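You operate a simulated robot arm through the tools that you are given. There is no shell and no other tool. Be economical: measure what you need, move in short steps, check, and stop when the job is done.

You run a simulated two-armed robot. Do the job below in one go: nothing can be reset, and whatever is moved stays where it is left.

## Task
Pick up the jar that says "ROOM 1" from the top of the ironing board with one hand, pass it to the other hand and put it on the upper shelf of the breakfast counter. Set down upright: jar.

The check looks at the end state, three seconds after you hand in, the way a careful person would. Anything else that was tipped, shoved, dropped, spilled or broken makes it a failure.

## Robot
Two 7-joint arms with two-finger parallel grippers on one trunk, on a base that drives. Base frame: it is fixed to the floor where the robot stands at the start and does not move with it; the origin is under the middle of the robot, x ahead of it, y to its left, z up; the surface under the hand at the start is at about z = 0.878. Readings come in m, degrees, newtons and seconds.
The left shoulder is at the start at [0.124, 0.171, 1.162], the right one opposite. With the tool pointing down near the work surface each hand reaches from about 0.44 to 0.92 m from the robot's upright axis, wherever it stands, measured 20 degrees to its own side. Places, roughly: upper shelf of the breakfast counter [0.9, -1.6, 0.5]. Payload 4.4 kg a hand.
The TCP of each hand is the grasp point between the finger pads, 0.023 m short of the fingertips. In the tool frame z runs along the fingers and y along their closing line. The gripper opens to 0.094 m. The fingers are 0.038 m wide and 0.01 m thick; the gripper's body (0.054 by 0.096 m) begins 0.039 m behind the TCP.
Orientation is that of the tool frame in the base frame, as [roll, pitch, yaw] about the fixed x, y, z axes, in that order (R = Rz(yaw) Ry(pitch) Rx(roll)). With the fingers straight down and closing along the base's y, the tool's x points along the base's -x, its y along +y and its z along -z.

## Interface
- The arms move only by the tool arm_command. It takes "left_motion", "right_motion" or both (then of equal length, played together; a hand with none holds still); each is text: rows parted by semicolons, each of 6 numbers parted by spaces: the shift along the tool's x, y, z in m, then the turn, a rotation vector about the tool's x, y, z in degrees. In form: dx dy dz rx ry rz; .... A call has 1 to 8 rows; each row shifts and turns the commanded pose from where the row before left it, along the tool's axes as they then stand. "left_gripper" and "right_gripper" are, for a hand that has rows, the finger opening in m, from 0 to 0.094, set as the call begins (left out, the last holds). Rows are played at 5 a second. More than 0.05 m and 8.6 degrees between two rows, or a gripper value outside its range, and nothing of the call is played. A pose out of reach is approached as far as the arm can. The call stops where the force on the tool passes 40 N (or 10 N more than at its start, if that is more) or the arm is blocked; 0.2 s more then pass. The fingers move at their own pace (about 0.072 m/s each) and stop on an object; they squeeze with about 23 N. The grip force told is the motor's: it shows also when the fingers shut on nothing. Time passes only in rows, and 0.2 s behind the last, so rows that do not move let the fingers close. It gives the time, the measured TCP pose, the force on the tool (base axes), the opening and the grip force at its end, in the units of the frame above (readings bear some noise), with the torque about the TCP (base axes, N m) and any sound that the robot's microphone picked up.
- Cameras (640 x 400 px; columns grow to the right, rows downward): "scene" is now at [0.2359, 0.0341, 1.3047]; the picture's right is [0.39, -0.92, 0.00], its down [-0.51, -0.22, -0.83] and it looks along [0.76, 0.33, -0.56] (base axes); focal length 214 px, centre (320, 200). "left" rides on the left gripper at [0.086, -0.016, -0.074] in its tool frame; the picture's right is [0.18, 0.98, 0.00], its down [-0.58, 0.11, -0.81] and it looks along [-0.79, 0.15, 0.59] (tool axes); focal length 243 px, centre (320, 200). "right" rides on the right gripper at [0.086, 0.016, -0.074] in its tool frame; the picture's right is [-0.18, 0.98, 0.00], its down [-0.58, -0.11, -0.81] and it looks along [-0.79, -0.15, 0.59] (tool axes); focal length 243 px, centre (320, 200). There is no depth. A picture from a camera that has moved, and an enlarged one, comes with that camera's place and axes in the base frame and with its lens.
- get_image(camera): a new picture of that camera. The clock stands still meanwhile.
- raise_lower(by): slides the trunk up (or, below 0, down) by that many m; the arms and the scene camera ride with it, the base frame stays. It gives what a move gives, with no picture.
- drive_base(legs): drives the robot by 1 to 6 legs, each [ahead, left, turn to the left] in m, m and degrees, along the robot's own axes; the way and the turn of a leg run together, so that a leg with both is an arc; at most 1.5 m and 180 degrees a leg. The arms and the cameras ride along, it lands a little off, and it stops where it bumps. It gives what a move gives.
- aim_head(pan, tilt): turns the head with the scene camera to pan (to the left, within 80 degrees either way) and tilt (down, from -29 to 69), counted from straight ahead of the robot. It gives what a move gives.
- close_up(camera, box): a new picture of the part [left, top, right, bottom] of that camera's present view, enlarged. The clock stands still meanwhile.
- job_done(): hands the job in; it is judged then, once.

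Work in short steps. Places have to be worked out from the pictures, the camera data and where the tool is seen: move nearer, look again, correct. Check each grasp and each placing, and mend what went wrong. You have 120 turns and 100 pictures in all, those below and enlarged ones among them. Open the grippers and draw the arms clear of the work before you hand the job in, unless the task says otherwise; then end with one line.

The tools are called as name(argument=value, ...) on one line, values as JSON. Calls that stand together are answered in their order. arm_command: Moves the arms, as the interface text tells. Its arguments: {"type":"object","properties":{"left_motion":{"type":"string"},"left_gripper":{"type":"number"},"right_motion":{"type":"string"},"right_gripper":{"type":"number"}},"required":[]} The other tools are called the same way: raise_lower (by) slides the trunk up or down; drive_base (legs) drives the base; aim_head (pan, tilt) turns the head that bears the scene camera; get_image (camera) takes a picture; close_up (camera, box) takes an enlarged picture of a part of a camera's view; job_done () hands the job in.

At the start:

```text
clock: 0.0
left_tcp_pos: [0.4296, 0.3159, 1.1937]
left_orientation: [-180.0, 0.0, 180.0]
left_wrist_force: [0.4, -0.8, 0.7]
left_ft_torque: [0.01, 0.0, -0.01]
left_grip_width: 0.0937
left_grip_force: 0.1
right_tcp_pos: [0.4468, -0.1107, 1.1216]
right_orientation: [-180.0, 0.0, -180.0]
right_wrist_force: [-0.1, 0.2, 0.2]
right_ft_torque: [0.02, -0.03, 0.01]
right_grip_width: 0.094
right_grip_force: 0.0
trunk travel left (down, up): [-0.175, 0.213]
robot x, y, heading: [-0.0013, 0.0024, -0.0]
head pan, tilt: [23.0, 33.9]
```

scene: 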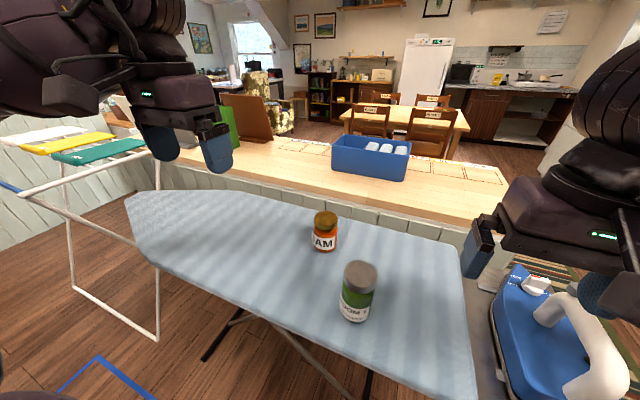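
right: 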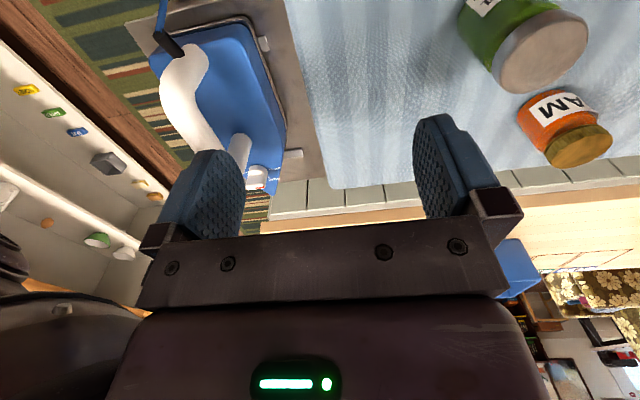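
left: 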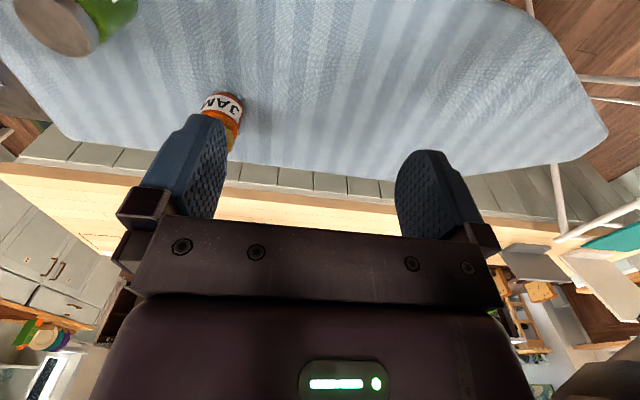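

The ROOM 1 jar appears at about [0.49, 0.065], roughly 0.12 m tall. I'll zoom in on it, then turn the head to see the counter.

close_up(camera="scene", box=[270, 190, 430, 340])

aim_head(pan=-60, tilt=25)

get_image(camera="scene")

```text
2.67 times, centred on (350, 265) of scene
camera zoom: at [0.2359, 0.0341, 1.3047], right [0.39, -0.92, 0.0], down [-0.51, -0.22, -0.83], along [0.76, 0.33, -0.56], focal length 572 px, centre (240, 27)
```

zoom: 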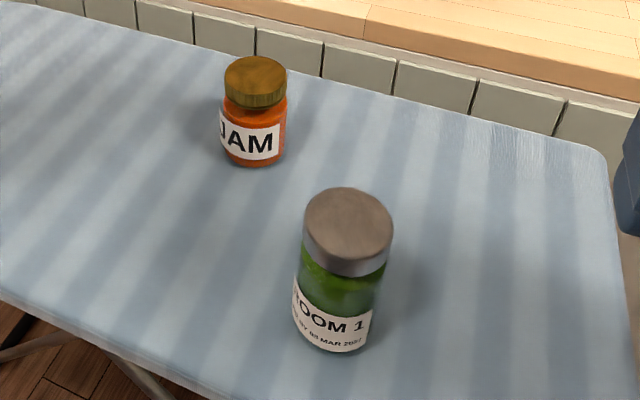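

```text
clock: 1.6
left_tcp_pos: [0.4296, 0.315, 1.1934]
left_orientation: [-180.0, 0.0, -180.0]
left_wrist_force: [-0.2, -0.5, -0.7]
left_ft_torque: [-0.03, -0.01, 0.0]
left_grip_width: 0.0938
left_grip_force: 0.1
right_tcp_pos: [0.446, -0.1087, 1.1218]
right_orientation: [-180.0, -0.1, -179.9]
right_wrist_force: [0.6, 0.0, -0.4]
right_ft_torque: [-0.01, -0.03, 0.02]
right_grip_width: 0.0941
right_grip_force: 0.0
trunk travel left (down, up): [-0.175, 0.213]
robot x, y, heading: [-0.0016, 0.0016, 0.1]
head pan, tilt: [-60.0, 25.0]
```

```text
95 pictures are left
camera scene: at [0.2005, -0.0803, 1.3187], right [-0.87, -0.5, 0.0], down [-0.21, 0.37, -0.91], along [0.45, -0.78, -0.42], focal length 214 px, centre (320, 200)
```

scene: 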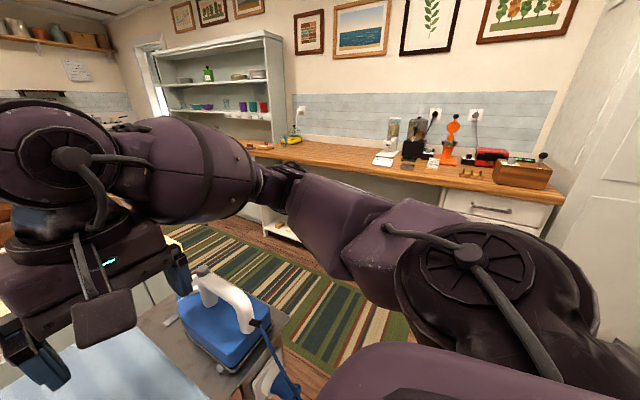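

The jar is at about (0.485, 0.064), with its top near z = 0.985 and a lid about 0.058 m wide. The counter's shelves look to be under the wooden top. I'll pick with the left hand, moving it above the jar while the right hand goes aside.

arm_command(left_motion="-0.011 -0.05 0.0245 0 0 0;-0.011 -0.05 0.0245 0 0 0;-0.011 -0.05 0.0245 0 0 0;-0.011 -0.05 0.0245 0 0 0;-0.011 -0.05 0.0245 0 0 0;0 0 0 0 0 0", right_motion="0 -0.03 -0.015 0 0 0;0 -0.03 -0.015 0 0 0;0 -0.03 -0.015 0 0 0;0 -0.03 -0.015 0 0 0;0 -0.03 -0.015 0 0 0;0 0 0 0 0 0")

aim_head(pan=10, tilt=45)

get_image(camera="left")

get_image(camera="scene")

```text
refused: row 1 steps farther than a row can; nothing moved
```

```text
clock: 3.0
left_tcp_pos: [0.4301, 0.3172, 1.1939]
left_orientation: [-180.0, 0.0, -180.0]
left_wrist_force: [0.1, 0.5, 0.4]
left_ft_torque: [0.03, 0.03, 0.0]
left_grip_width: 0.0938
left_grip_force: 0.1
right_tcp_pos: [0.4456, -0.1086, 1.122]
right_orientation: [-180.0, 0.0, 180.0]
right_wrist_force: [0.3, 0.5, 0.4]
right_ft_torque: [0.02, -0.03, 0.02]
right_grip_width: 0.094
right_grip_force: 0.0
trunk travel left (down, up): [-0.175, 0.213]
robot x, y, heading: [0.0032, -0.001, 0.1]
head pan, tilt: [10.0, 45.0]
```

```text
94 pictures are left
camera left: at [0.3421, 0.3007, 1.2685], right [-0.18, 0.98, 0.0], down [0.58, 0.11, 0.81], along [0.79, 0.15, -0.59], focal length 243 px, centre (320, 200)
```

left: 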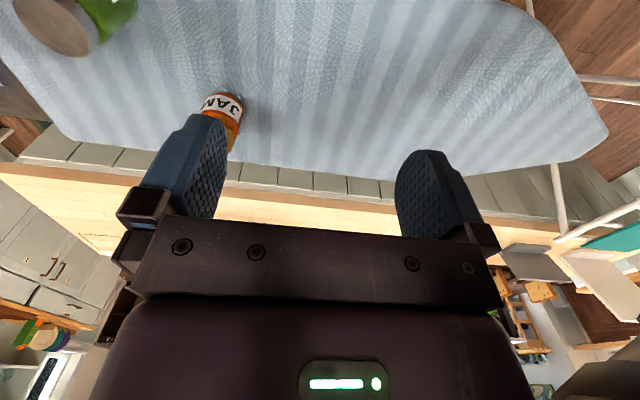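

```text
93 pictures are left
camera scene: at [0.2345, 0.0135, 1.2881], right [0.17, -0.98, 0.0], down [-0.7, -0.12, -0.71], along [0.7, 0.12, -0.71], focal length 214 px, centre (320, 200)
```

scene: 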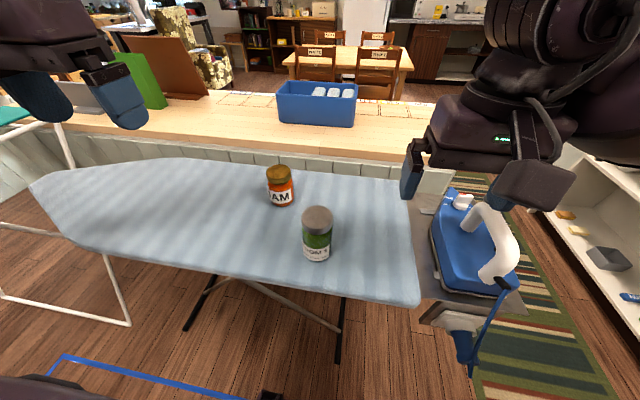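

Rows are limited to 0.05 m in total. The new view puts the jar at about (0.489, 0.063), so I'll redo the move in smaller rows.

arm_command(left_motion="-0.0084 -0.0361 0.0177 0 0 0;-0.0084 -0.0361 0.0177 0 0 0;-0.0084 -0.0361 0.0177 0 0 0;-0.0084 -0.0361 0.0177 0 0 0;-0.0084 -0.0361 0.0177 0 0 0;-0.0084 -0.0361 0.0177 0 0 0;-0.0084 -0.0361 0.0177 0 0 0;0 0 0 0 0 0", right_motion="0 -0.035 -0.015 0 0 0;0 -0.035 -0.015 0 0 0;0 -0.035 -0.015 0 0 0;0 -0.035 -0.015 0 0 0;0 0 0 0 0 0;0 0 0 0 0 0;0 0 0 0 0 0;0 0 0 0 0 0")

get_image(camera="left")

get_image(camera="scene")

```text
clock: 4.8
left_tcp_pos: [0.489, 0.0639, 1.0693]
left_orientation: [-179.9, 0.0, -179.9]
left_wrist_force: [0.2, -0.4, 0.6]
left_ft_torque: [-0.02, 0.03, 0.01]
left_grip_width: 0.0941
left_grip_force: 0.1
right_tcp_pos: [0.4456, -0.2481, 1.183]
right_orientation: [-180.0, 0.0, 179.9]
right_wrist_force: [-0.1, 0.5, 0.1]
right_ft_torque: [-0.01, -0.03, -0.01]
right_grip_width: 0.094
right_grip_force: 0.1
trunk travel left (down, up): [-0.175, 0.213]
robot x, y, heading: [-0.0011, -0.0005, -0.2]
head pan, tilt: [10.0, 45.0]
```

```text
92 pictures are left
camera left: at [0.4008, 0.0477, 1.1439], right [-0.19, 0.98, 0.0], down [0.58, 0.11, 0.81], along [0.79, 0.15, -0.59], focal length 243 px, centre (320, 200)
```

left: 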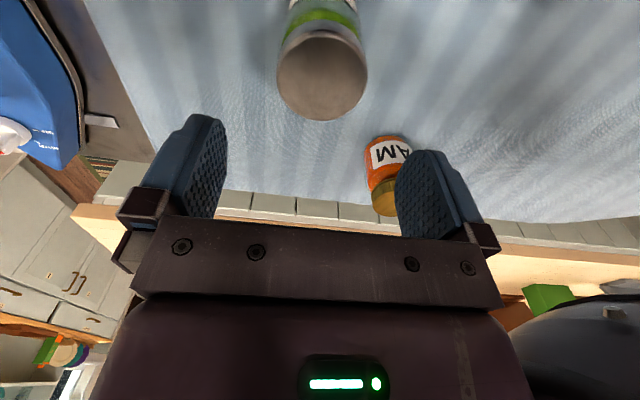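

```text
91 pictures are left
camera scene: at [0.234, 0.014, 1.2883], right [0.17, -0.98, 0.0], down [-0.7, -0.12, -0.71], along [0.7, 0.12, -0.71], focal length 214 px, centre (320, 200)
```

scene: 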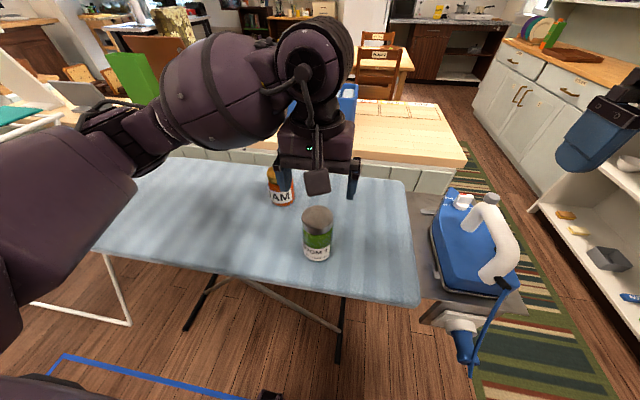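

The left camera gives the lid centre at about (0.48, 0.063), aligned in y. I'll shift back 6 mm and descend to lid height.

arm_command(left_motion="0.006 0 0.025 0 0 0;0 0 0.025 0 0 0;0 0 0.025 0 0 0;0 0 0.024 0 0 0;0 0 0 0 0 0")

get_image(camera="scene")

get_image(camera="left")

```text
clock: 6.0
left_tcp_pos: [0.4829, 0.0625, 0.9709]
left_orientation: [180.0, 0.0, -179.9]
left_wrist_force: [0.8, 0.8, 0.6]
left_ft_torque: [-0.01, -0.08, 0.01]
left_grip_width: 0.094
left_grip_force: 0.0
right_tcp_pos: [0.4461, -0.2491, 1.1828]
right_orientation: [-180.0, 0.0, -180.0]
right_wrist_force: [-0.5, -0.3, 0.6]
right_ft_torque: [0.02, 0.01, 0.03]
right_grip_width: 0.094
right_grip_force: 0.0
trunk travel left (down, up): [-0.175, 0.213]
robot x, y, heading: [0.0021, 0.0006, -0.1]
head pan, tilt: [10.0, 45.0]
```

```text
90 pictures are left
camera scene: at [0.2342, 0.0135, 1.2882], right [0.17, -0.98, 0.0], down [-0.7, -0.12, -0.71], along [0.7, 0.12, -0.71], focal length 214 px, centre (320, 200)
```

scene: 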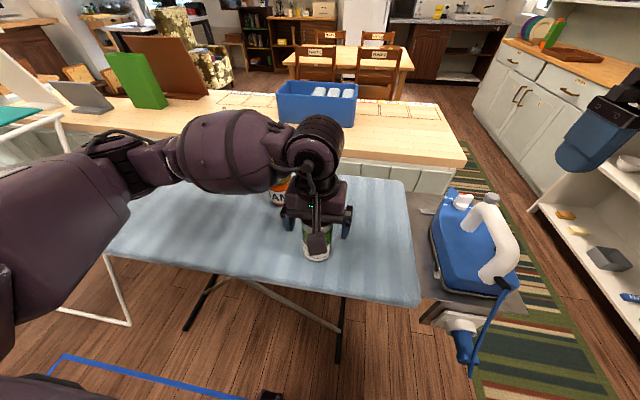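

```text
89 pictures are left
camera left: at [0.3954, 0.0478, 1.0449], right [-0.18, 0.98, 0.0], down [0.58, 0.11, 0.81], along [0.79, 0.15, -0.59], focal length 243 px, centre (320, 200)
```

left: 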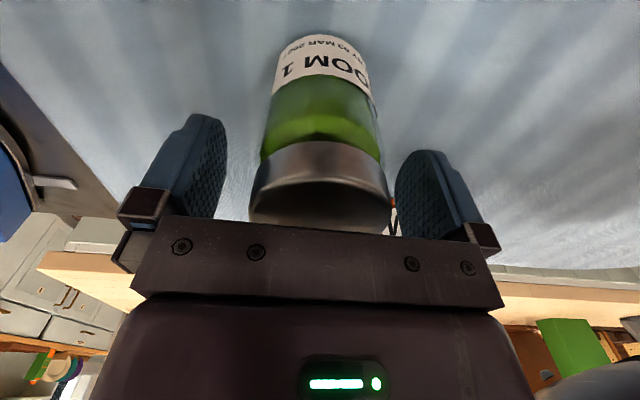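

The jar lid sits between the fingers. I'll close the gripper.

arm_command(left_motion="0 0 0 0 0 0;0 0 0 0 0 0;0 0 0 0 0 0;0 0 0 0 0 0;0 0 0 0 0 0", left_gripper=0)

get_image(camera="left")

```text
clock: 7.2
left_tcp_pos: [0.483, 0.0635, 0.9698]
left_orientation: [-180.0, 0.0, 180.0]
left_wrist_force: [0.3, -0.7, -0.1]
left_ft_torque: [0.02, -0.03, 0.02]
left_grip_width: 0.0585
left_grip_force: 22.6
right_tcp_pos: [0.4471, -0.2499, 1.1833]
right_orientation: [180.0, 0.0, 180.0]
right_wrist_force: [-0.2, -0.4, -0.3]
right_ft_torque: [0.01, -0.01, 0.0]
right_grip_width: 0.0941
right_grip_force: 0.1
trunk travel left (down, up): [-0.175, 0.213]
robot x, y, heading: [0.0036, -0.0008, -0.0]
head pan, tilt: [10.0, 45.0]
```

```text
88 pictures are left
camera left: at [0.3956, 0.0478, 1.045], right [-0.18, 0.98, 0.0], down [0.58, 0.11, 0.81], along [0.79, 0.15, -0.59], focal length 243 px, centre (320, 200)
```

left: 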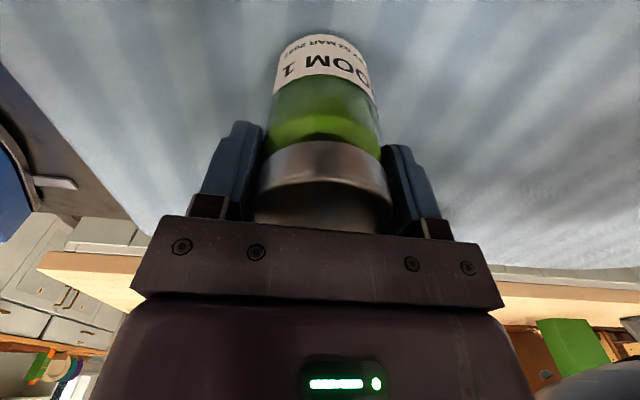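

Gripped at 0.0585 m wide. I'll lift straight up and check.

arm_command(left_motion="0 0 -0.03 0 0 0;0 0 -0.03 0 0 0;0 0 -0.03 0 0 0;0 0 -0.03 0 0 0;0 0 -0.03 0 0 0;0 0 -0.03 0 0 0;0 0 0 0 0 0")

aim_head(pan=-55, tilt=40)

get_image(camera="scene")

get_image(camera="right")

get_image(camera="left")

```text
clock: 8.8
left_tcp_pos: [0.4831, 0.0639, 1.152]
left_orientation: [-179.9, -0.2, -179.9]
left_wrist_force: [-0.1, -0.4, -5.7]
left_ft_torque: [0.0, 0.0, 0.0]
left_grip_width: 0.0585
left_grip_force: 22.9
right_tcp_pos: [0.4475, -0.2475, 1.1824]
right_orientation: [-180.0, 0.0, 180.0]
right_wrist_force: [-0.2, -0.7, 0.0]
right_ft_torque: [0.0, 0.02, 0.02]
right_grip_width: 0.0941
right_grip_force: 0.1
trunk travel left (down, up): [-0.175, 0.213]
robot x, y, heading: [0.002, -0.0018, 0.1]
head pan, tilt: [10.0, 45.0]
```

```text
clock: 10.1
left_tcp_pos: [0.4826, 0.0633, 1.1518]
left_orientation: [-179.9, 0.1, -180.0]
left_wrist_force: [0.1, 0.6, -4.2]
left_ft_torque: [-0.01, -0.01, -0.01]
left_grip_width: 0.0585
left_grip_force: 23.0
right_tcp_pos: [0.4467, -0.249, 1.1823]
right_orientation: [180.0, 0.0, 180.0]
right_wrist_force: [-0.2, 0.8, 0.2]
right_ft_torque: [0.0, 0.02, 0.01]
right_grip_width: 0.0938
right_grip_force: 0.1
trunk travel left (down, up): [-0.175, 0.213]
robot x, y, heading: [0.0034, 0.0017, 0.1]
head pan, tilt: [-55.0, 40.0]
```

```text
87 pictures are left
camera scene: at [0.2035, -0.0702, 1.2953], right [-0.82, -0.57, 0.0], down [-0.37, 0.53, -0.77], along [0.44, -0.63, -0.64], focal length 214 px, centre (320, 200)
```

scene: 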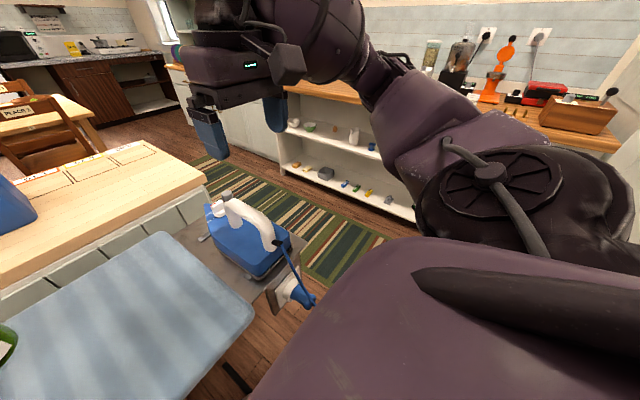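

```text
86 pictures are left
camera right: at [0.3611, -0.2322, 1.2569], right [0.18, 0.98, 0.0], down [0.58, -0.11, 0.81], along [0.79, -0.15, -0.59], focal length 243 px, centre (320, 200)
```

right: 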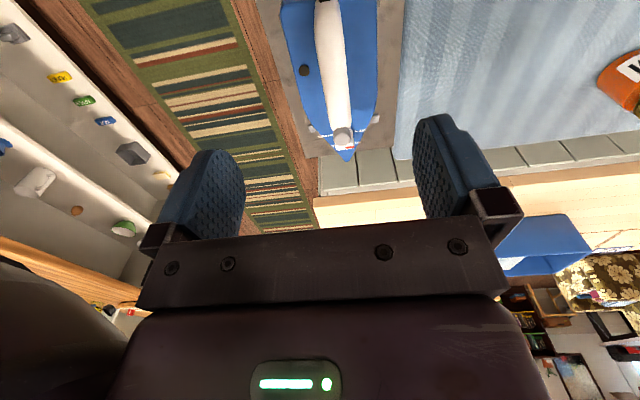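

```text
85 pictures are left
camera left: at [0.3955, 0.0478, 1.2256], right [-0.18, 0.98, 0.0], down [0.58, 0.11, 0.81], along [0.79, 0.15, -0.59], focal length 243 px, centre (320, 200)
```

left: 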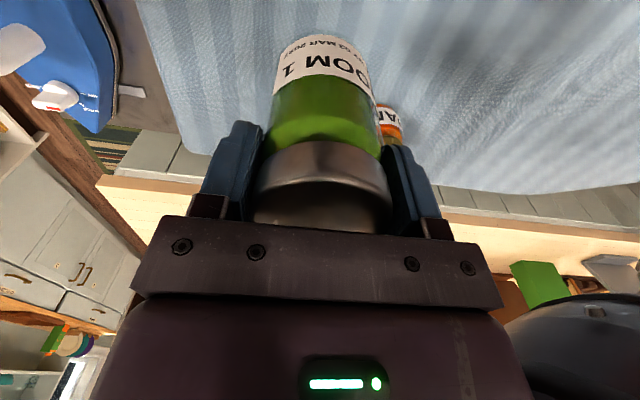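

The jar is held (about 0.5 kg). The counter has an upper shelf with its front edge near y ≈ -1.45, running along x. I'll raise the trunk for clearance, back off slightly and turn right.

raise_lower(by=0.1)

drive_base(legs=[[-0.2, 0, 0], [0, 0, -90]])

aim_head(pan=25, tilt=30)

get_image(camera="scene")

```text
clock: 11.5
left_tcp_pos: [0.485, 0.0641, 1.2504]
left_orientation: [180.0, -0.2, -179.9]
left_wrist_force: [0.9, -0.6, -4.8]
left_ft_torque: [0.0, 0.03, 0.0]
left_grip_width: 0.0587
left_grip_force: 23.2
right_tcp_pos: [0.447, -0.2499, 1.2809]
right_orientation: [179.9, -0.1, -180.0]
right_wrist_force: [0.7, -0.5, -1.0]
right_ft_torque: [-0.01, -0.01, 0.01]
right_grip_width: 0.0941
right_grip_force: 0.0
trunk travel left (down, up): [-0.275, 0.113]
robot x, y, heading: [-0.001, -0.0006, -0.1]
head pan, tilt: [-55.0, 40.0]
```

```text
clock: 16.9
left_tcp_pos: [-0.1337, -0.4827, 1.2502]
left_orientation: [-180.0, 0.0, 90.2]
left_wrist_force: [0.2, 0.5, -4.7]
left_ft_torque: [0.0, -0.02, -0.02]
left_grip_width: 0.0585
left_grip_force: 23.2
right_tcp_pos: [-0.4479, -0.4473, 1.2825]
right_orientation: [180.0, 0.0, 90.2]
right_wrist_force: [-1.1, -1.2, 0.5]
right_ft_torque: [0.02, -0.01, 0.03]
right_grip_width: 0.094
right_grip_force: 0.1
trunk travel left (down, up): [-0.275, 0.113]
robot x, y, heading: [-0.1987, -0.0031, -90.0]
head pan, tilt: [-55.0, 40.0]
```

```text
clock: 18.4
left_tcp_pos: [-0.1332, -0.4819, 1.2511]
left_orientation: [180.0, 0.0, 90.2]
left_wrist_force: [-0.5, -0.9, -4.9]
left_ft_torque: [-0.01, -0.06, -0.02]
left_grip_width: 0.0588
left_grip_force: 22.9
right_tcp_pos: [-0.4475, -0.4476, 1.2826]
right_orientation: [-180.0, 0.0, 90.3]
right_wrist_force: [0.1, -0.9, -0.3]
right_ft_torque: [0.03, 0.03, -0.02]
right_grip_width: 0.094
right_grip_force: 0.0
trunk travel left (down, up): [-0.275, 0.113]
robot x, y, heading: [-0.2013, 0.0008, -89.8]
head pan, tilt: [25.0, 30.0]
```

```text
84 pictures are left
camera scene: at [-0.1591, -0.159, 1.4187], right [-0.91, -0.42, 0.0], down [-0.21, 0.45, -0.87], along [0.37, -0.78, -0.5], focal length 214 px, centre (320, 200)
```

scene: 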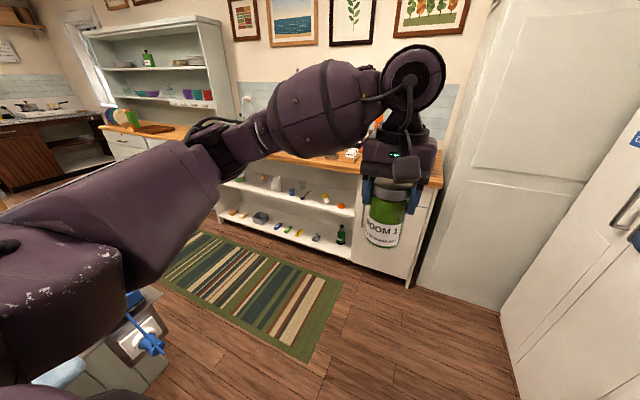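

Clear view ahead. I'll drive ahead 0.75 m, then strafe left towards x ≈ 0.85.

drive_base(legs=[[0.75, 0, 0], [0, 0.8, 0]])

aim_head(pan=0, tilt=40)

get_image(camera="scene")

get_image(camera="right")

```text
clock: 29.5
left_tcp_pos: [0.6652, -1.2375, 1.2505]
left_orientation: [179.9, 0.0, 89.9]
left_wrist_force: [0.1, -0.2, -4.3]
left_ft_torque: [0.0, 0.01, -0.01]
left_grip_width: 0.0583
left_grip_force: 23.4
right_tcp_pos: [0.3521, -1.2002, 1.2817]
right_orientation: [179.9, 0.1, 89.9]
right_wrist_force: [-0.3, 0.9, 0.1]
right_ft_torque: [0.05, 0.0, 0.0]
right_grip_width: 0.094
right_grip_force: 0.0
trunk travel left (down, up): [-0.275, 0.113]
robot x, y, heading: [0.604, -0.7545, -90.2]
head pan, tilt: [25.0, 30.0]
```

```text
clock: 30.4
left_tcp_pos: [0.6651, -1.2374, 1.2504]
left_orientation: [-180.0, 0.0, 89.9]
left_wrist_force: [0.0, 0.3, -4.6]
left_ft_torque: [-0.05, 0.0, -0.01]
left_grip_width: 0.0582
left_grip_force: 22.9
right_tcp_pos: [0.3505, -1.201, 1.2817]
right_orientation: [-180.0, 0.1, 89.8]
right_wrist_force: [-0.6, -0.8, -0.3]
right_ft_torque: [-0.01, -0.03, -0.01]
right_grip_width: 0.0941
right_grip_force: 0.1
trunk travel left (down, up): [-0.275, 0.113]
robot x, y, heading: [0.6064, -0.7569, -89.9]
head pan, tilt: [0.0, 40.0]
```

```text
83 pictures are left
camera scene: at [0.6035, -0.9172, 1.4034], right [-1.0, 0.0, 0.0], down [0.0, 0.64, -0.77], along [0.0, -0.77, -0.64], focal length 214 px, centre (320, 200)
```

scene: 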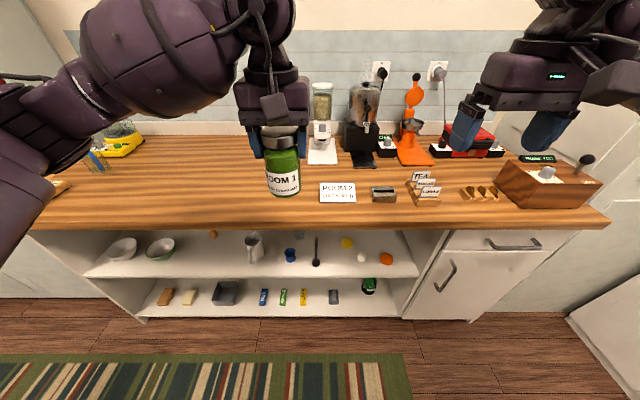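

```text
82 pictures are left
camera right: at [0.3691, -1.1137, 1.3569], right [0.98, -0.19, 0.0], down [-0.11, -0.58, 0.81], along [-0.15, -0.79, -0.59], focal length 243 px, centre (320, 200)
```

right: 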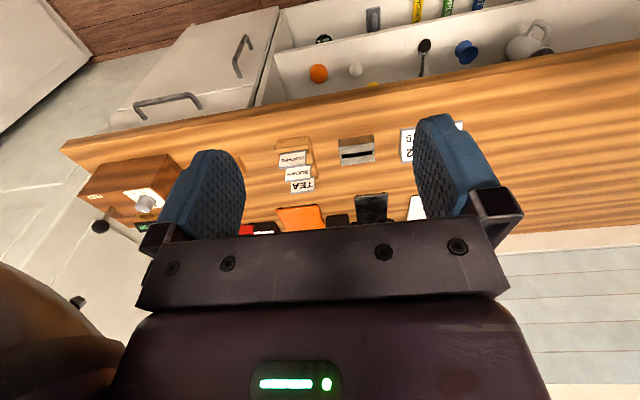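

The shelf front edge is at y ≈ -1.45, z ≈ 0.5, with the counter underside near 0.84. There's a free gap around x ≈ 1.14 between the bowls and the jug. For the handover, the right hand will grip the lower body nearly horizontally. I'll move the jar forward and start tilting the right hand.

arm_command(left_motion="-0.015 0 0 0 0 0;-0.015 0 0 0 0 0;-0.015 0 0 0 0 0;-0.015 0 0 0 0 0;-0.015 0 0 0 0 0;-0.015 0 0 0 0 0;-0.015 0 0 0 0 0;-0.015 0 0 0 0 0", right_motion="-0.04 0 0 0 0 0;0 0 0 0 -8 0;0 0 0 0 -8 0;0 0 0 0 -8 0;0 0 0 0 -8 0;0 0 0 0 -8 0;0 0 0 0 -8 0;0 0 0 0 -8 0")

arm_command(right_motion="0 0 0 0 -8 0;0 0 0 0 -8 0;0 0 0 0 -8 0;0 0 0 0 0 0")

get_image(camera="scene")

close_up(camera="scene", box=[300, 170, 400, 230])

```text
clock: 32.2
left_tcp_pos: [0.6643, -1.358, 1.2505]
left_orientation: [180.0, 0.0, 89.9]
left_wrist_force: [-0.3, 0.4, -5.0]
left_ft_torque: [-0.02, -0.02, -0.02]
left_grip_width: 0.0585
left_grip_force: 23.1
right_tcp_pos: [0.3507, -1.2405, 1.2829]
right_orientation: [-180.0, 56.1, 89.8]
right_wrist_force: [0.3, 0.0, -0.1]
right_ft_torque: [-0.02, 0.02, -0.04]
right_grip_width: 0.094
right_grip_force: 0.0
trunk travel left (down, up): [-0.275, 0.113]
robot x, y, heading: [0.6014, -0.7546, -90.2]
head pan, tilt: [0.0, 40.0]
```

```text
clock: 33.2
left_tcp_pos: [0.665, -1.3579, 1.2509]
left_orientation: [179.9, 0.0, 89.9]
left_wrist_force: [0.3, -0.8, -4.5]
left_ft_torque: [-0.06, 0.03, 0.0]
left_grip_width: 0.0584
left_grip_force: 22.8
right_tcp_pos: [0.3514, -1.2403, 1.2815]
right_orientation: [-180.0, 56.1, 89.9]
right_wrist_force: [0.2, -0.6, -0.3]
right_ft_torque: [0.01, -0.02, 0.01]
right_grip_width: 0.0941
right_grip_force: 0.1
right hand out of reach, approached as far as the arm can: row 1, 2, 3
trunk travel left (down, up): [-0.275, 0.113]
robot x, y, heading: [0.602, -0.7583, -90.0]
head pan, tilt: [0.0, 40.0]
```

```text
81 pictures are left
camera scene: at [0.6034, -0.9172, 1.4034], right [-1.0, 0.0, 0.0], down [0.0, 0.64, -0.77], along [0.0, -0.77, -0.64], focal length 214 px, centre (320, 200)
```

scene: 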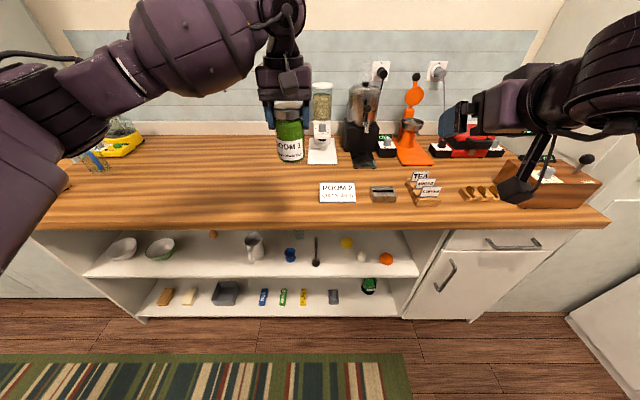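

```text
6.40 times, centred on (350, 200) of scene
camera zoom: at [0.6034, -0.9172, 1.4034], right [-1.0, 0.0, 0.0], down [0.0, 0.64, -0.77], along [0.0, -0.77, -0.64], focal length 1373 px, centre (128, 200)
```

zoom: 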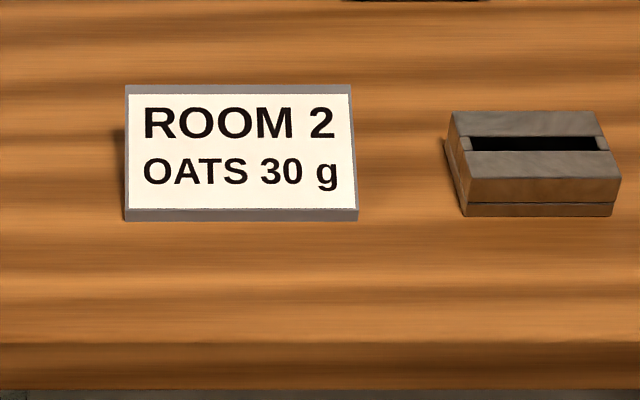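

Tilt stops at 56° in this close pose. I'll reach further forward and lower, then continue tilting.

arm_command(right_motion="0 0 0.04 0 0 0;0 0 0.04 0 0 0;0 0 0.04 0 0 0;0 0 0.04 0 0 0;0 0 0 0 -8 0;0 0 0 0 -8 0;0 0 0 0 -8 0;0 0 0 0 0 0")

get_image(camera="scene")

```text
clock: 35.0
left_tcp_pos: [0.6626, -1.3567, 1.2519]
left_orientation: [180.0, 0.0, 89.9]
left_wrist_force: [-1.2, 0.0, -4.6]
left_ft_torque: [0.01, 0.01, 0.03]
left_grip_width: 0.0584
left_grip_force: 23.2
right_tcp_pos: [0.3169, -1.3701, 1.1913]
right_orientation: [180.0, 71.9, 89.8]
right_wrist_force: [0.5, 0.4, -0.1]
right_ft_torque: [0.0, -0.01, 0.02]
right_grip_width: 0.0939
right_grip_force: 0.1
right hand out of reach, approached as far as the arm can: row 6, 7
trunk travel left (down, up): [-0.275, 0.113]
robot x, y, heading: [0.6038, -0.758, -90.1]
head pan, tilt: [0.0, 40.0]
```

```text
79 pictures are left
camera scene: at [0.6026, -0.917, 1.4034], right [-1.0, 0.0, 0.0], down [0.0, 0.64, -0.77], along [0.0, -0.77, -0.64], focal length 214 px, centre (320, 200)
```

scene: 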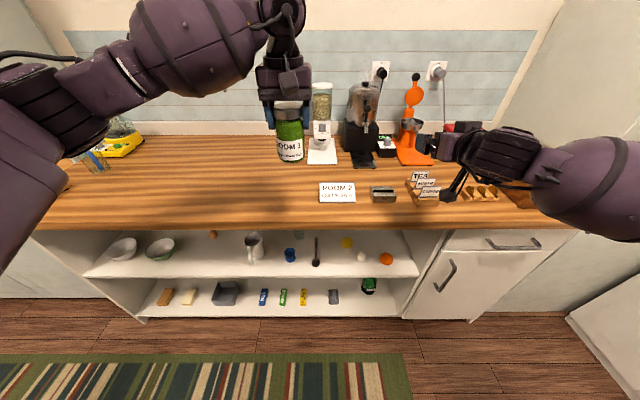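

The right hand reached an 18° down-tilt, which is usable. Before passing the jar, I'll test whether this orientation holds with the hand about 0.44 m below the shoulder, as the shelf placement needs.

arm_command(right_motion="0.0 0 -0.03 0 0 0;0.0 0 -0.03 0 0 0;0.047 0 0.016 0 0 0;0.047 0 0.016 0 0 0;0.047 0 0.016 0 0 0;0.047 0 0.016 0 0 0;0.047 0 0.016 0 0 0;0.047 0 0.016 0 0 0")

get_image(camera="scene")

```text
clock: 36.8
left_tcp_pos: [0.6646, -1.3577, 1.2511]
left_orientation: [179.9, 0.1, 89.9]
left_wrist_force: [-0.5, 1.1, -4.3]
left_ft_torque: [-0.01, 0.02, 0.01]
left_grip_width: 0.0583
left_grip_force: 22.8
right_tcp_pos: [0.3185, -1.3132, 1.1961]
right_orientation: [180.0, 72.0, 89.9]
right_wrist_force: [0.1, -1.3, -0.3]
right_ft_torque: [-0.03, 0.01, -0.01]
right_grip_width: 0.0942
right_grip_force: 0.1
right hand out of reach, approached as far as the arm can: row 3, 4, 5, 6, 7, 8
trunk travel left (down, up): [-0.275, 0.113]
robot x, y, heading: [0.6031, -0.7576, -89.8]
head pan, tilt: [0.0, 40.0]
```

```text
78 pictures are left
camera scene: at [0.6034, -0.9172, 1.4034], right [-1.0, 0.0, 0.0], down [0.0, 0.64, -0.77], along [0.0, -0.77, -0.64], focal length 214 px, centre (320, 200)
```

scene: 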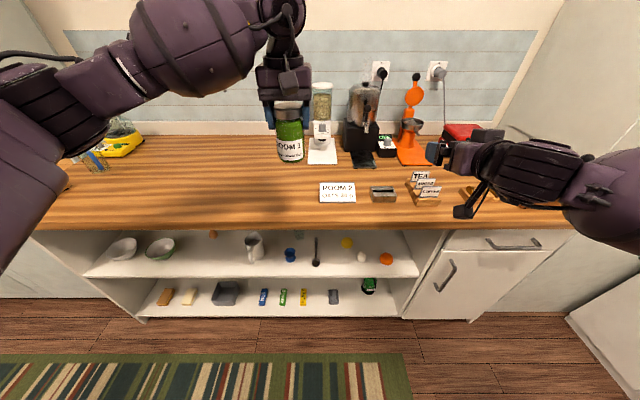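

That limits the right wrist: no descent while pointing straight ahead. Its forearm comes in from the right, so I'll test yawing the tool to the left, then descending.

arm_command(right_motion="0 0 0 -7.6 0 -2.5;0 0 0 -7.6 0 -2.5;0 0 0 -7.6 0 -2.5;0 0 0 -7.6 0 -2.5;0 0 0 -7.6 0 -2.5;0 0 0 0 0 0")

arm_command(right_motion="0.04 0 0.013 0 0 0;0.04 0 0.013 0 0 0;0.04 0 0.013 0 0 0;0.04 0 0.013 0 0 0;0.04 0 0.013 0 0 0;0.04 0 0.013 0 0 0;0 0 0 0 0 0")

get_image(camera="scene")

```text
clock: 38.2
left_tcp_pos: [0.6639, -1.3578, 1.2512]
left_orientation: [-179.9, 0.0, 89.9]
left_wrist_force: [-0.3, -0.2, -4.2]
left_ft_torque: [-0.05, -0.02, 0.0]
left_grip_width: 0.0581
left_grip_force: 23.5
right_tcp_pos: [0.3185, -1.3124, 1.1987]
right_orientation: [-179.6, 71.9, 130.2]
right_wrist_force: [-0.2, 0.4, -0.1]
right_ft_torque: [0.02, 0.03, 0.03]
right_grip_width: 0.0938
right_grip_force: 0.1
trunk travel left (down, up): [-0.275, 0.113]
robot x, y, heading: [0.6005, -0.7551, -90.2]
head pan, tilt: [0.0, 40.0]
```

```text
clock: 39.8
left_tcp_pos: [0.6643, -1.3585, 1.2512]
left_orientation: [-179.9, 0.0, 90.0]
left_wrist_force: [-0.2, 0.8, -4.4]
left_ft_torque: [-0.02, -0.02, 0.0]
left_grip_width: 0.0584
left_grip_force: 23.2
right_tcp_pos: [0.319, -1.3123, 0.9459]
right_orientation: [-179.5, 71.9, 130.4]
right_wrist_force: [0.9, 0.3, 0.6]
right_ft_torque: [-0.03, -0.01, -0.03]
right_grip_width: 0.094
right_grip_force: 0.0
trunk travel left (down, up): [-0.275, 0.113]
robot x, y, heading: [0.5998, -0.7552, -90.3]
head pan, tilt: [0.0, 40.0]
```

```text
77 pictures are left
camera scene: at [0.6035, -0.9169, 1.4035], right [-1.0, 0.0, 0.0], down [0.0, 0.64, -0.77], along [0.0, -0.77, -0.64], focal length 214 px, centre (320, 200)
```

scene: 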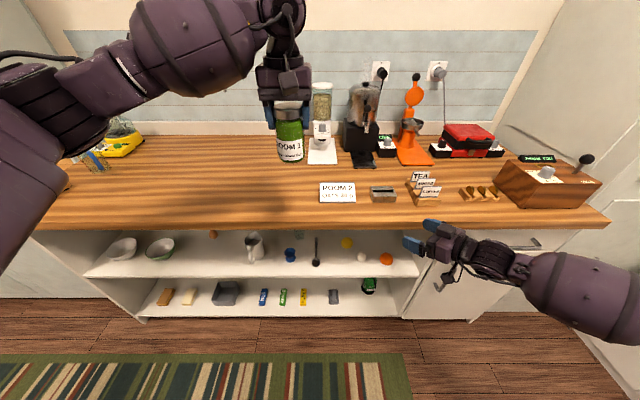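

Yawed 40° left, it descends fine. I'll test the remaining 0.12 m and a flatter tilt.

arm_command(right_motion="0.04 0 0.013 0 0 0;0.04 0 0.013 0 0 0;0.04 0 0.013 0 0 0;0 0 0 0 -5 0;0 0 0 0 -5 0;0 0 0 0 0 0")

```text
clock: 41.2
left_tcp_pos: [0.6644, -1.357, 1.2526]
left_orientation: [-180.0, 0.1, 89.9]
left_wrist_force: [0.5, 0.3, -5.1]
left_ft_torque: [-0.01, 0.0, -0.02]
left_grip_width: 0.0583
left_grip_force: 23.2
right_tcp_pos: [0.3192, -1.3134, 0.8199]
right_orientation: [-179.1, 82.0, 130.8]
right_wrist_force: [-0.1, 0.6, 0.1]
right_ft_torque: [0.05, 0.03, 0.0]
right_grip_width: 0.0937
right_grip_force: 0.0
trunk travel left (down, up): [-0.275, 0.113]
robot x, y, heading: [0.6022, -0.7551, -90.4]
head pan, tilt: [0.0, 40.0]
```

The low pose works (8° tilt, 40° yaw). Now I'll bring the right hand up to a pre-grasp spot, about 0.10 m behind the planned handover point (0.50, -1.357). The left hand yaws 40° to match.

arm_command(right_motion="-0.0355 0.0135 0.0016 0 0 0;-0.0355 0.0135 0.0016 0 0 0;-0.0355 0.0135 0.0016 0 0 0;-0.0355 0.0135 0.0016 0 0 0;-0.0355 0.0135 0.0016 0 0 0;-0.0355 0.0135 0.0016 0 0 0;-0.0355 0.0135 0.0016 0 0 0;-0.0355 0.0135 0.0016 0 0 0", left_motion="0 0 0 0 0 -8;0 0 0 0 0 -8;0 0 0 0 0 -8;0 0 0 0 0 -8;0 0 0 0 0 -8;0 0 0 0 0 0;0 0 0 0 0 0;0 0 0 0 0 0")

get_image(camera="scene")

```text
clock: 43.0
left_tcp_pos: [0.6653, -1.358, 1.2516]
left_orientation: [-180.0, 0.0, 130.0]
left_wrist_force: [0.3, 0.5, -5.3]
left_ft_torque: [-0.05, 0.0, -0.01]
left_grip_width: 0.0585
left_grip_force: 23.2
right_tcp_pos: [0.4357, -1.2834, 1.0989]
right_orientation: [-179.1, 81.9, 130.8]
right_wrist_force: [0.1, -0.3, 0.5]
right_ft_torque: [-0.01, 0.01, -0.03]
right_grip_width: 0.0938
right_grip_force: 0.2
trunk travel left (down, up): [-0.275, 0.113]
robot x, y, heading: [0.601, -0.7562, -90.1]
head pan, tilt: [0.0, 40.0]
```

```text
76 pictures are left
camera scene: at [0.6038, -0.9173, 1.4034], right [-1.0, 0.0, 0.0], down [0.0, 0.64, -0.77], along [0.0, -0.77, -0.64], focal length 214 px, centre (320, 200)
```

scene: 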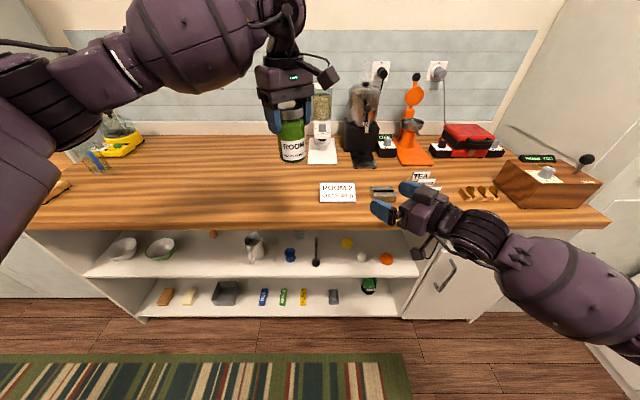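

Now I'll bring the jar to the handover point in front of the open right fingers.

arm_command(left_motion="0.0212 -0.0253 0.0195 0 0 0;0.0212 -0.0253 0.0195 0 0 0;0.0212 -0.0253 0.0195 0 0 0;0.0212 -0.0253 0.0195 0 0 0;0.0212 -0.0253 0.0195 0 0 0;0 0 0 0 0 0")

get_image(camera="scene")

get_image(camera="right")

get_image(camera="left")

```text
clock: 44.4
left_tcp_pos: [0.5012, -1.3583, 1.1532]
left_orientation: [180.0, 0.0, 130.0]
left_wrist_force: [0.9, 0.1, -5.1]
left_ft_torque: [0.01, -0.01, 0.0]
left_grip_width: 0.0583
left_grip_force: 23.2
right_tcp_pos: [0.4358, -1.2832, 1.098]
right_orientation: [-179.1, 81.9, 130.9]
right_wrist_force: [-0.3, -0.4, -0.5]
right_ft_torque: [0.0, 0.0, 0.0]
right_grip_width: 0.0942
right_grip_force: 0.3
trunk travel left (down, up): [-0.275, 0.113]
robot x, y, heading: [0.6037, -0.7567, -90.0]
head pan, tilt: [0.0, 40.0]
```

```text
75 pictures are left
camera scene: at [0.6043, -0.917, 1.4035], right [-1.0, 0.0, 0.0], down [0.0, 0.64, -0.77], along [0.0, -0.77, -0.64], focal length 214 px, centre (320, 200)
```

scene: 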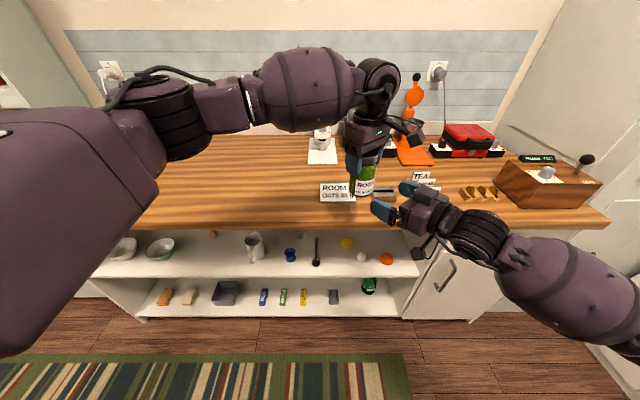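

```text
74 pictures are left
camera right: at [0.3936, -1.2066, 1.0233], right [0.77, 0.61, 0.18], down [-0.54, 0.48, 0.69], along [0.33, -0.63, 0.7], focal length 243 px, centre (320, 200)
```

right: 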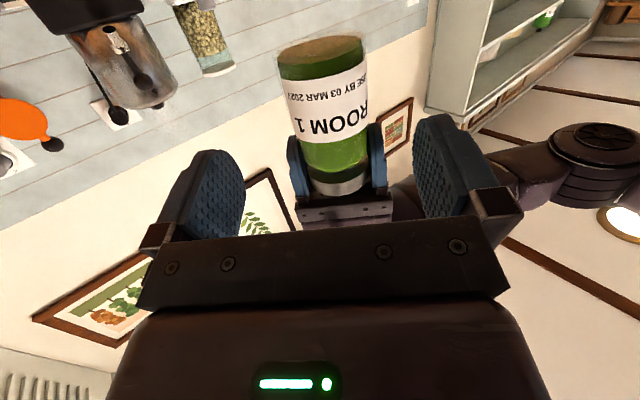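

```text
73 pictures are left
camera left: at [0.4317, -1.3011, 1.228], right [0.63, 0.77, 0.0], down [0.46, -0.38, 0.81], along [0.62, -0.51, -0.59], focal length 243 px, centre (320, 200)
```

left: 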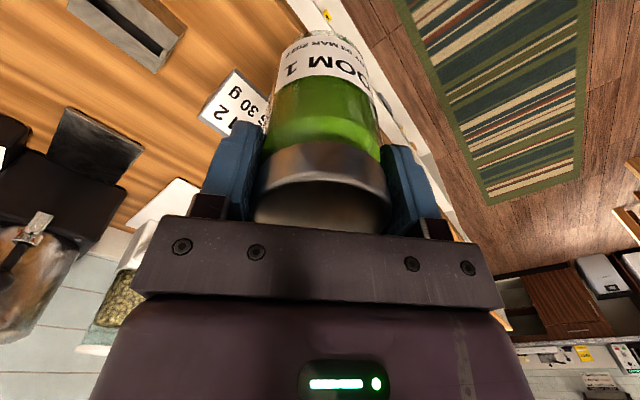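

Everything lines up: the jar is 0.0996 m ahead along the right tool's axis with lateral error near 0. The right TCP is about 0.036 m above the jar bottom. I'll approach level, stopping 3 mm short of the axis.

arm_command(right_motion="-0.0034 0 0.0239 0 0 0;-0.0034 0 0.0239 0 0 0;-0.0034 0 0.0239 0 0 0;-0.0034 0 0.0239 0 0 0;0 0 0 0 0 0", right_gripper=0.094)

get_image(camera="right")

get_image(camera="scene")

```text
clock: 45.6
left_tcp_pos: [0.4997, -1.3573, 1.1536]
left_orientation: [180.0, 0.0, 129.9]
left_wrist_force: [0.7, -0.6, -4.7]
left_ft_torque: [-0.01, 0.02, 0.0]
left_grip_width: 0.0582
left_grip_force: 23.3
right_tcp_pos: [0.4966, -1.3586, 1.0992]
right_orientation: [-179.3, 82.0, 130.6]
right_wrist_force: [-0.7, 0.6, -0.1]
right_ft_torque: [0.04, -0.02, 0.01]
right_grip_width: 0.0939
right_grip_force: 0.1
trunk travel left (down, up): [-0.275, 0.113]
robot x, y, heading: [0.5981, -0.7551, -90.2]
head pan, tilt: [0.0, 40.0]
```

```text
72 pictures are left
camera right: at [0.4553, -1.2809, 1.0232], right [0.77, 0.61, 0.18], down [-0.54, 0.48, 0.69], along [0.33, -0.63, 0.7], focal length 243 px, centre (320, 200)
```

right: 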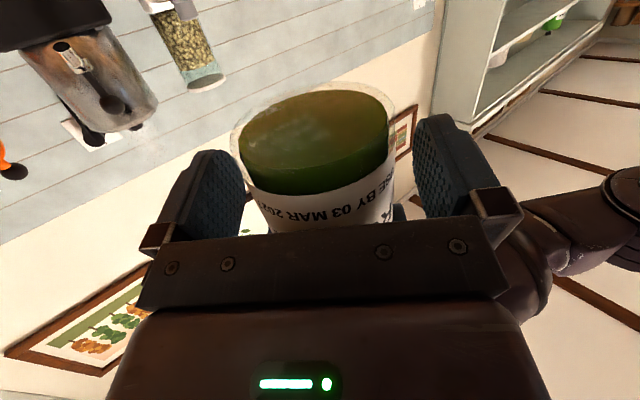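

```text
71 pictures are left
camera scene: at [0.603, -0.9169, 1.4035], right [-1.0, 0.0, 0.0], down [0.0, 0.64, -0.77], along [0.0, -0.77, -0.64], focal length 214 px, centre (320, 200)
```

scene: 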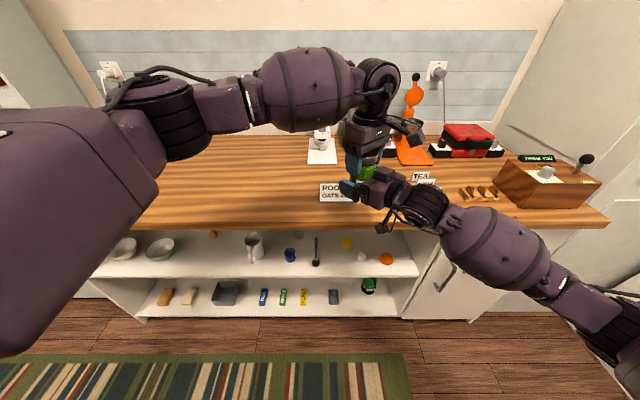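

The jar body sits between the right fingers. I'll close the right gripper while the left still holds.

arm_command(right_motion="0 0 0 0 0 0;0 0 0 0 0 0;0 0 0 0 0 0;0 0 0 0 0 0;0 0 0 0 0 0", right_gripper=0)

get_image(camera="right")

```text
clock: 46.8
left_tcp_pos: [0.4991, -1.3567, 1.1539]
left_orientation: [-179.9, -0.1, 129.9]
left_wrist_force: [-14.4, -8.9, -1.3]
left_ft_torque: [-0.25, 0.8, 0.02]
left_grip_width: 0.0585
left_grip_force: 23.3
right_tcp_pos: [0.4972, -1.3574, 1.0988]
right_orientation: [-179.5, 81.9, 130.4]
right_wrist_force: [14.1, 8.8, 0.6]
right_ft_torque: [-0.27, -0.01, 0.01]
right_grip_width: 0.0602
right_grip_force: 23.2
trunk travel left (down, up): [-0.275, 0.113]
robot x, y, heading: [0.6037, -0.7584, -90.0]
head pan, tilt: [0.0, 40.0]
```

```text
70 pictures are left
camera right: at [0.4559, -1.2804, 1.0229], right [0.77, 0.61, 0.18], down [-0.54, 0.48, 0.69], along [0.33, -0.63, 0.7], focal length 243 px, centre (320, 200)
```

right: 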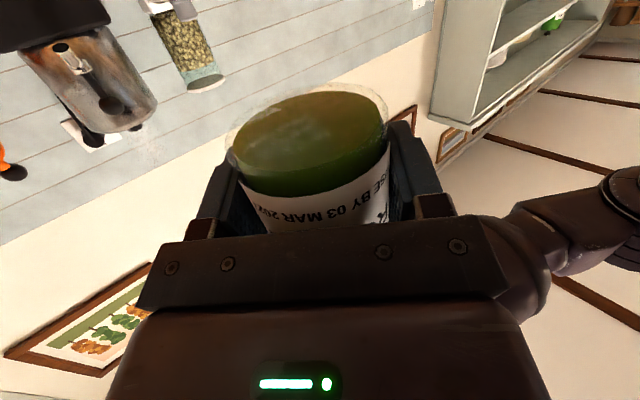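

Gripped at 0.060 m. There's about 17 N of lateral strain between the hands, so I'll ease the right hand 2 mm along its +y before releasing.

arm_command(right_motion="0 0.002 0 0 0 0;0 0 0 0 0 0")

```text
clock: 47.4
left_tcp_pos: [0.4984, -1.3573, 1.153]
left_orientation: [180.0, -0.1, 129.8]
left_wrist_force: [-9.1, 2.5, 1.8]
left_ft_torque: [0.06, 0.87, -0.01]
left_grip_width: 0.0583
left_grip_force: 22.7
right_tcp_pos: [0.4982, -1.3566, 1.0978]
right_orientation: [-179.4, 81.9, 130.5]
right_wrist_force: [9.5, -0.9, -1.8]
right_ft_torque: [0.0, -0.39, 0.05]
right_grip_width: 0.06
right_grip_force: 23.2
trunk travel left (down, up): [-0.275, 0.113]
robot x, y, heading: [0.599, -0.7563, -89.9]
head pan, tilt: [0.0, 40.0]
```

The strain is down. I'll release the left hand.

arm_command(left_motion="0 0 0 0 0 0;0 0 0 0 0 0;0 0 0 0 0 0;0 0 0 0 0 0", left_gripper=0.094)

get_image(camera="left")

get_image(camera="right")

```text
clock: 48.4
left_tcp_pos: [0.4988, -1.3572, 1.154]
left_orientation: [-180.0, 0.0, 130.0]
left_wrist_force: [-0.4, 0.8, 0.2]
left_ft_torque: [-0.02, -0.02, 0.02]
left_grip_width: 0.094
left_grip_force: 0.1
right_tcp_pos: [0.4994, -1.3571, 1.0978]
right_orientation: [-179.2, 81.9, 130.7]
right_wrist_force: [0.9, -1.4, 0.5]
right_ft_torque: [0.0, -0.03, 0.0]
right_grip_width: 0.0602
right_grip_force: 22.5
trunk travel left (down, up): [-0.275, 0.113]
robot x, y, heading: [0.6039, -0.7561, -90.4]
head pan, tilt: [0.0, 40.0]
```

```text
69 pictures are left
camera left: at [0.4308, -1.301, 1.2279], right [0.64, 0.77, 0.0], down [0.46, -0.38, 0.81], along [0.62, -0.51, -0.59], focal length 243 px, centre (320, 200)
```

left: 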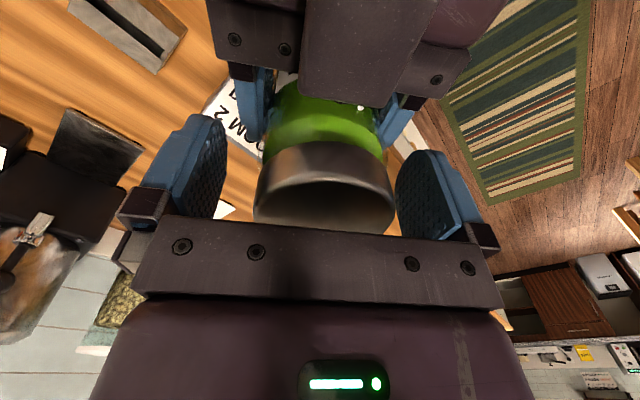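

```text
68 pictures are left
camera right: at [0.4567, -1.2794, 1.0232], right [0.77, 0.61, 0.18], down [-0.54, 0.48, 0.69], along [0.33, -0.63, 0.7], focal length 243 px, centre (320, 200)
```

right: 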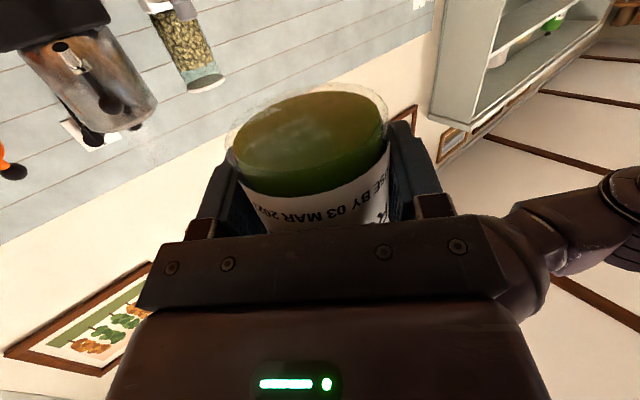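

The right hand holds the jar upright. I'll raise the left hand straight up, then move it to the left.

arm_command(left_motion="0 0 -0.04 0 0 0;0 0 -0.04 0 0 0;0 0 -0.04 0 0 0;0 0 -0.03 0 0 0;-0.03 0.036 0 0 0 0;-0.03 0.036 0 0 0 0;-0.03 0.036 0 0 0 0;-0.03 0.036 0 0 0 0")

get_image(camera="scene")

```text
clock: 50.2
left_tcp_pos: [0.6886, -1.3554, 1.3037]
left_orientation: [179.9, 0.0, 129.9]
left_wrist_force: [0.5, -0.6, -0.1]
left_ft_torque: [0.0, 0.0, 0.0]
left_grip_width: 0.0942
left_grip_force: 0.1
right_tcp_pos: [0.4994, -1.3551, 1.0995]
right_orientation: [-178.9, 81.9, 131.1]
right_wrist_force: [1.1, -0.3, 0.4]
right_ft_torque: [0.02, -0.03, -0.01]
right_grip_width: 0.0599
right_grip_force: 23.1
trunk travel left (down, up): [-0.275, 0.113]
robot x, y, heading: [0.6006, -0.7572, -90.2]
head pan, tilt: [0.0, 40.0]
```

```text
67 pictures are left
camera scene: at [0.6046, -0.9168, 1.4035], right [-1.0, 0.0, 0.0], down [0.0, 0.64, -0.77], along [0.0, -0.77, -0.64], focal length 214 px, centre (320, 200)
```

scene: 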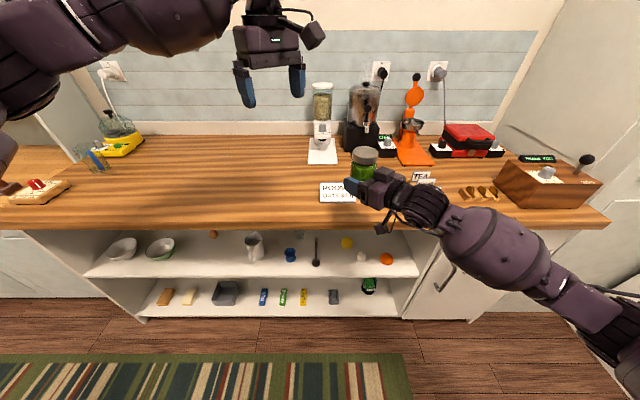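

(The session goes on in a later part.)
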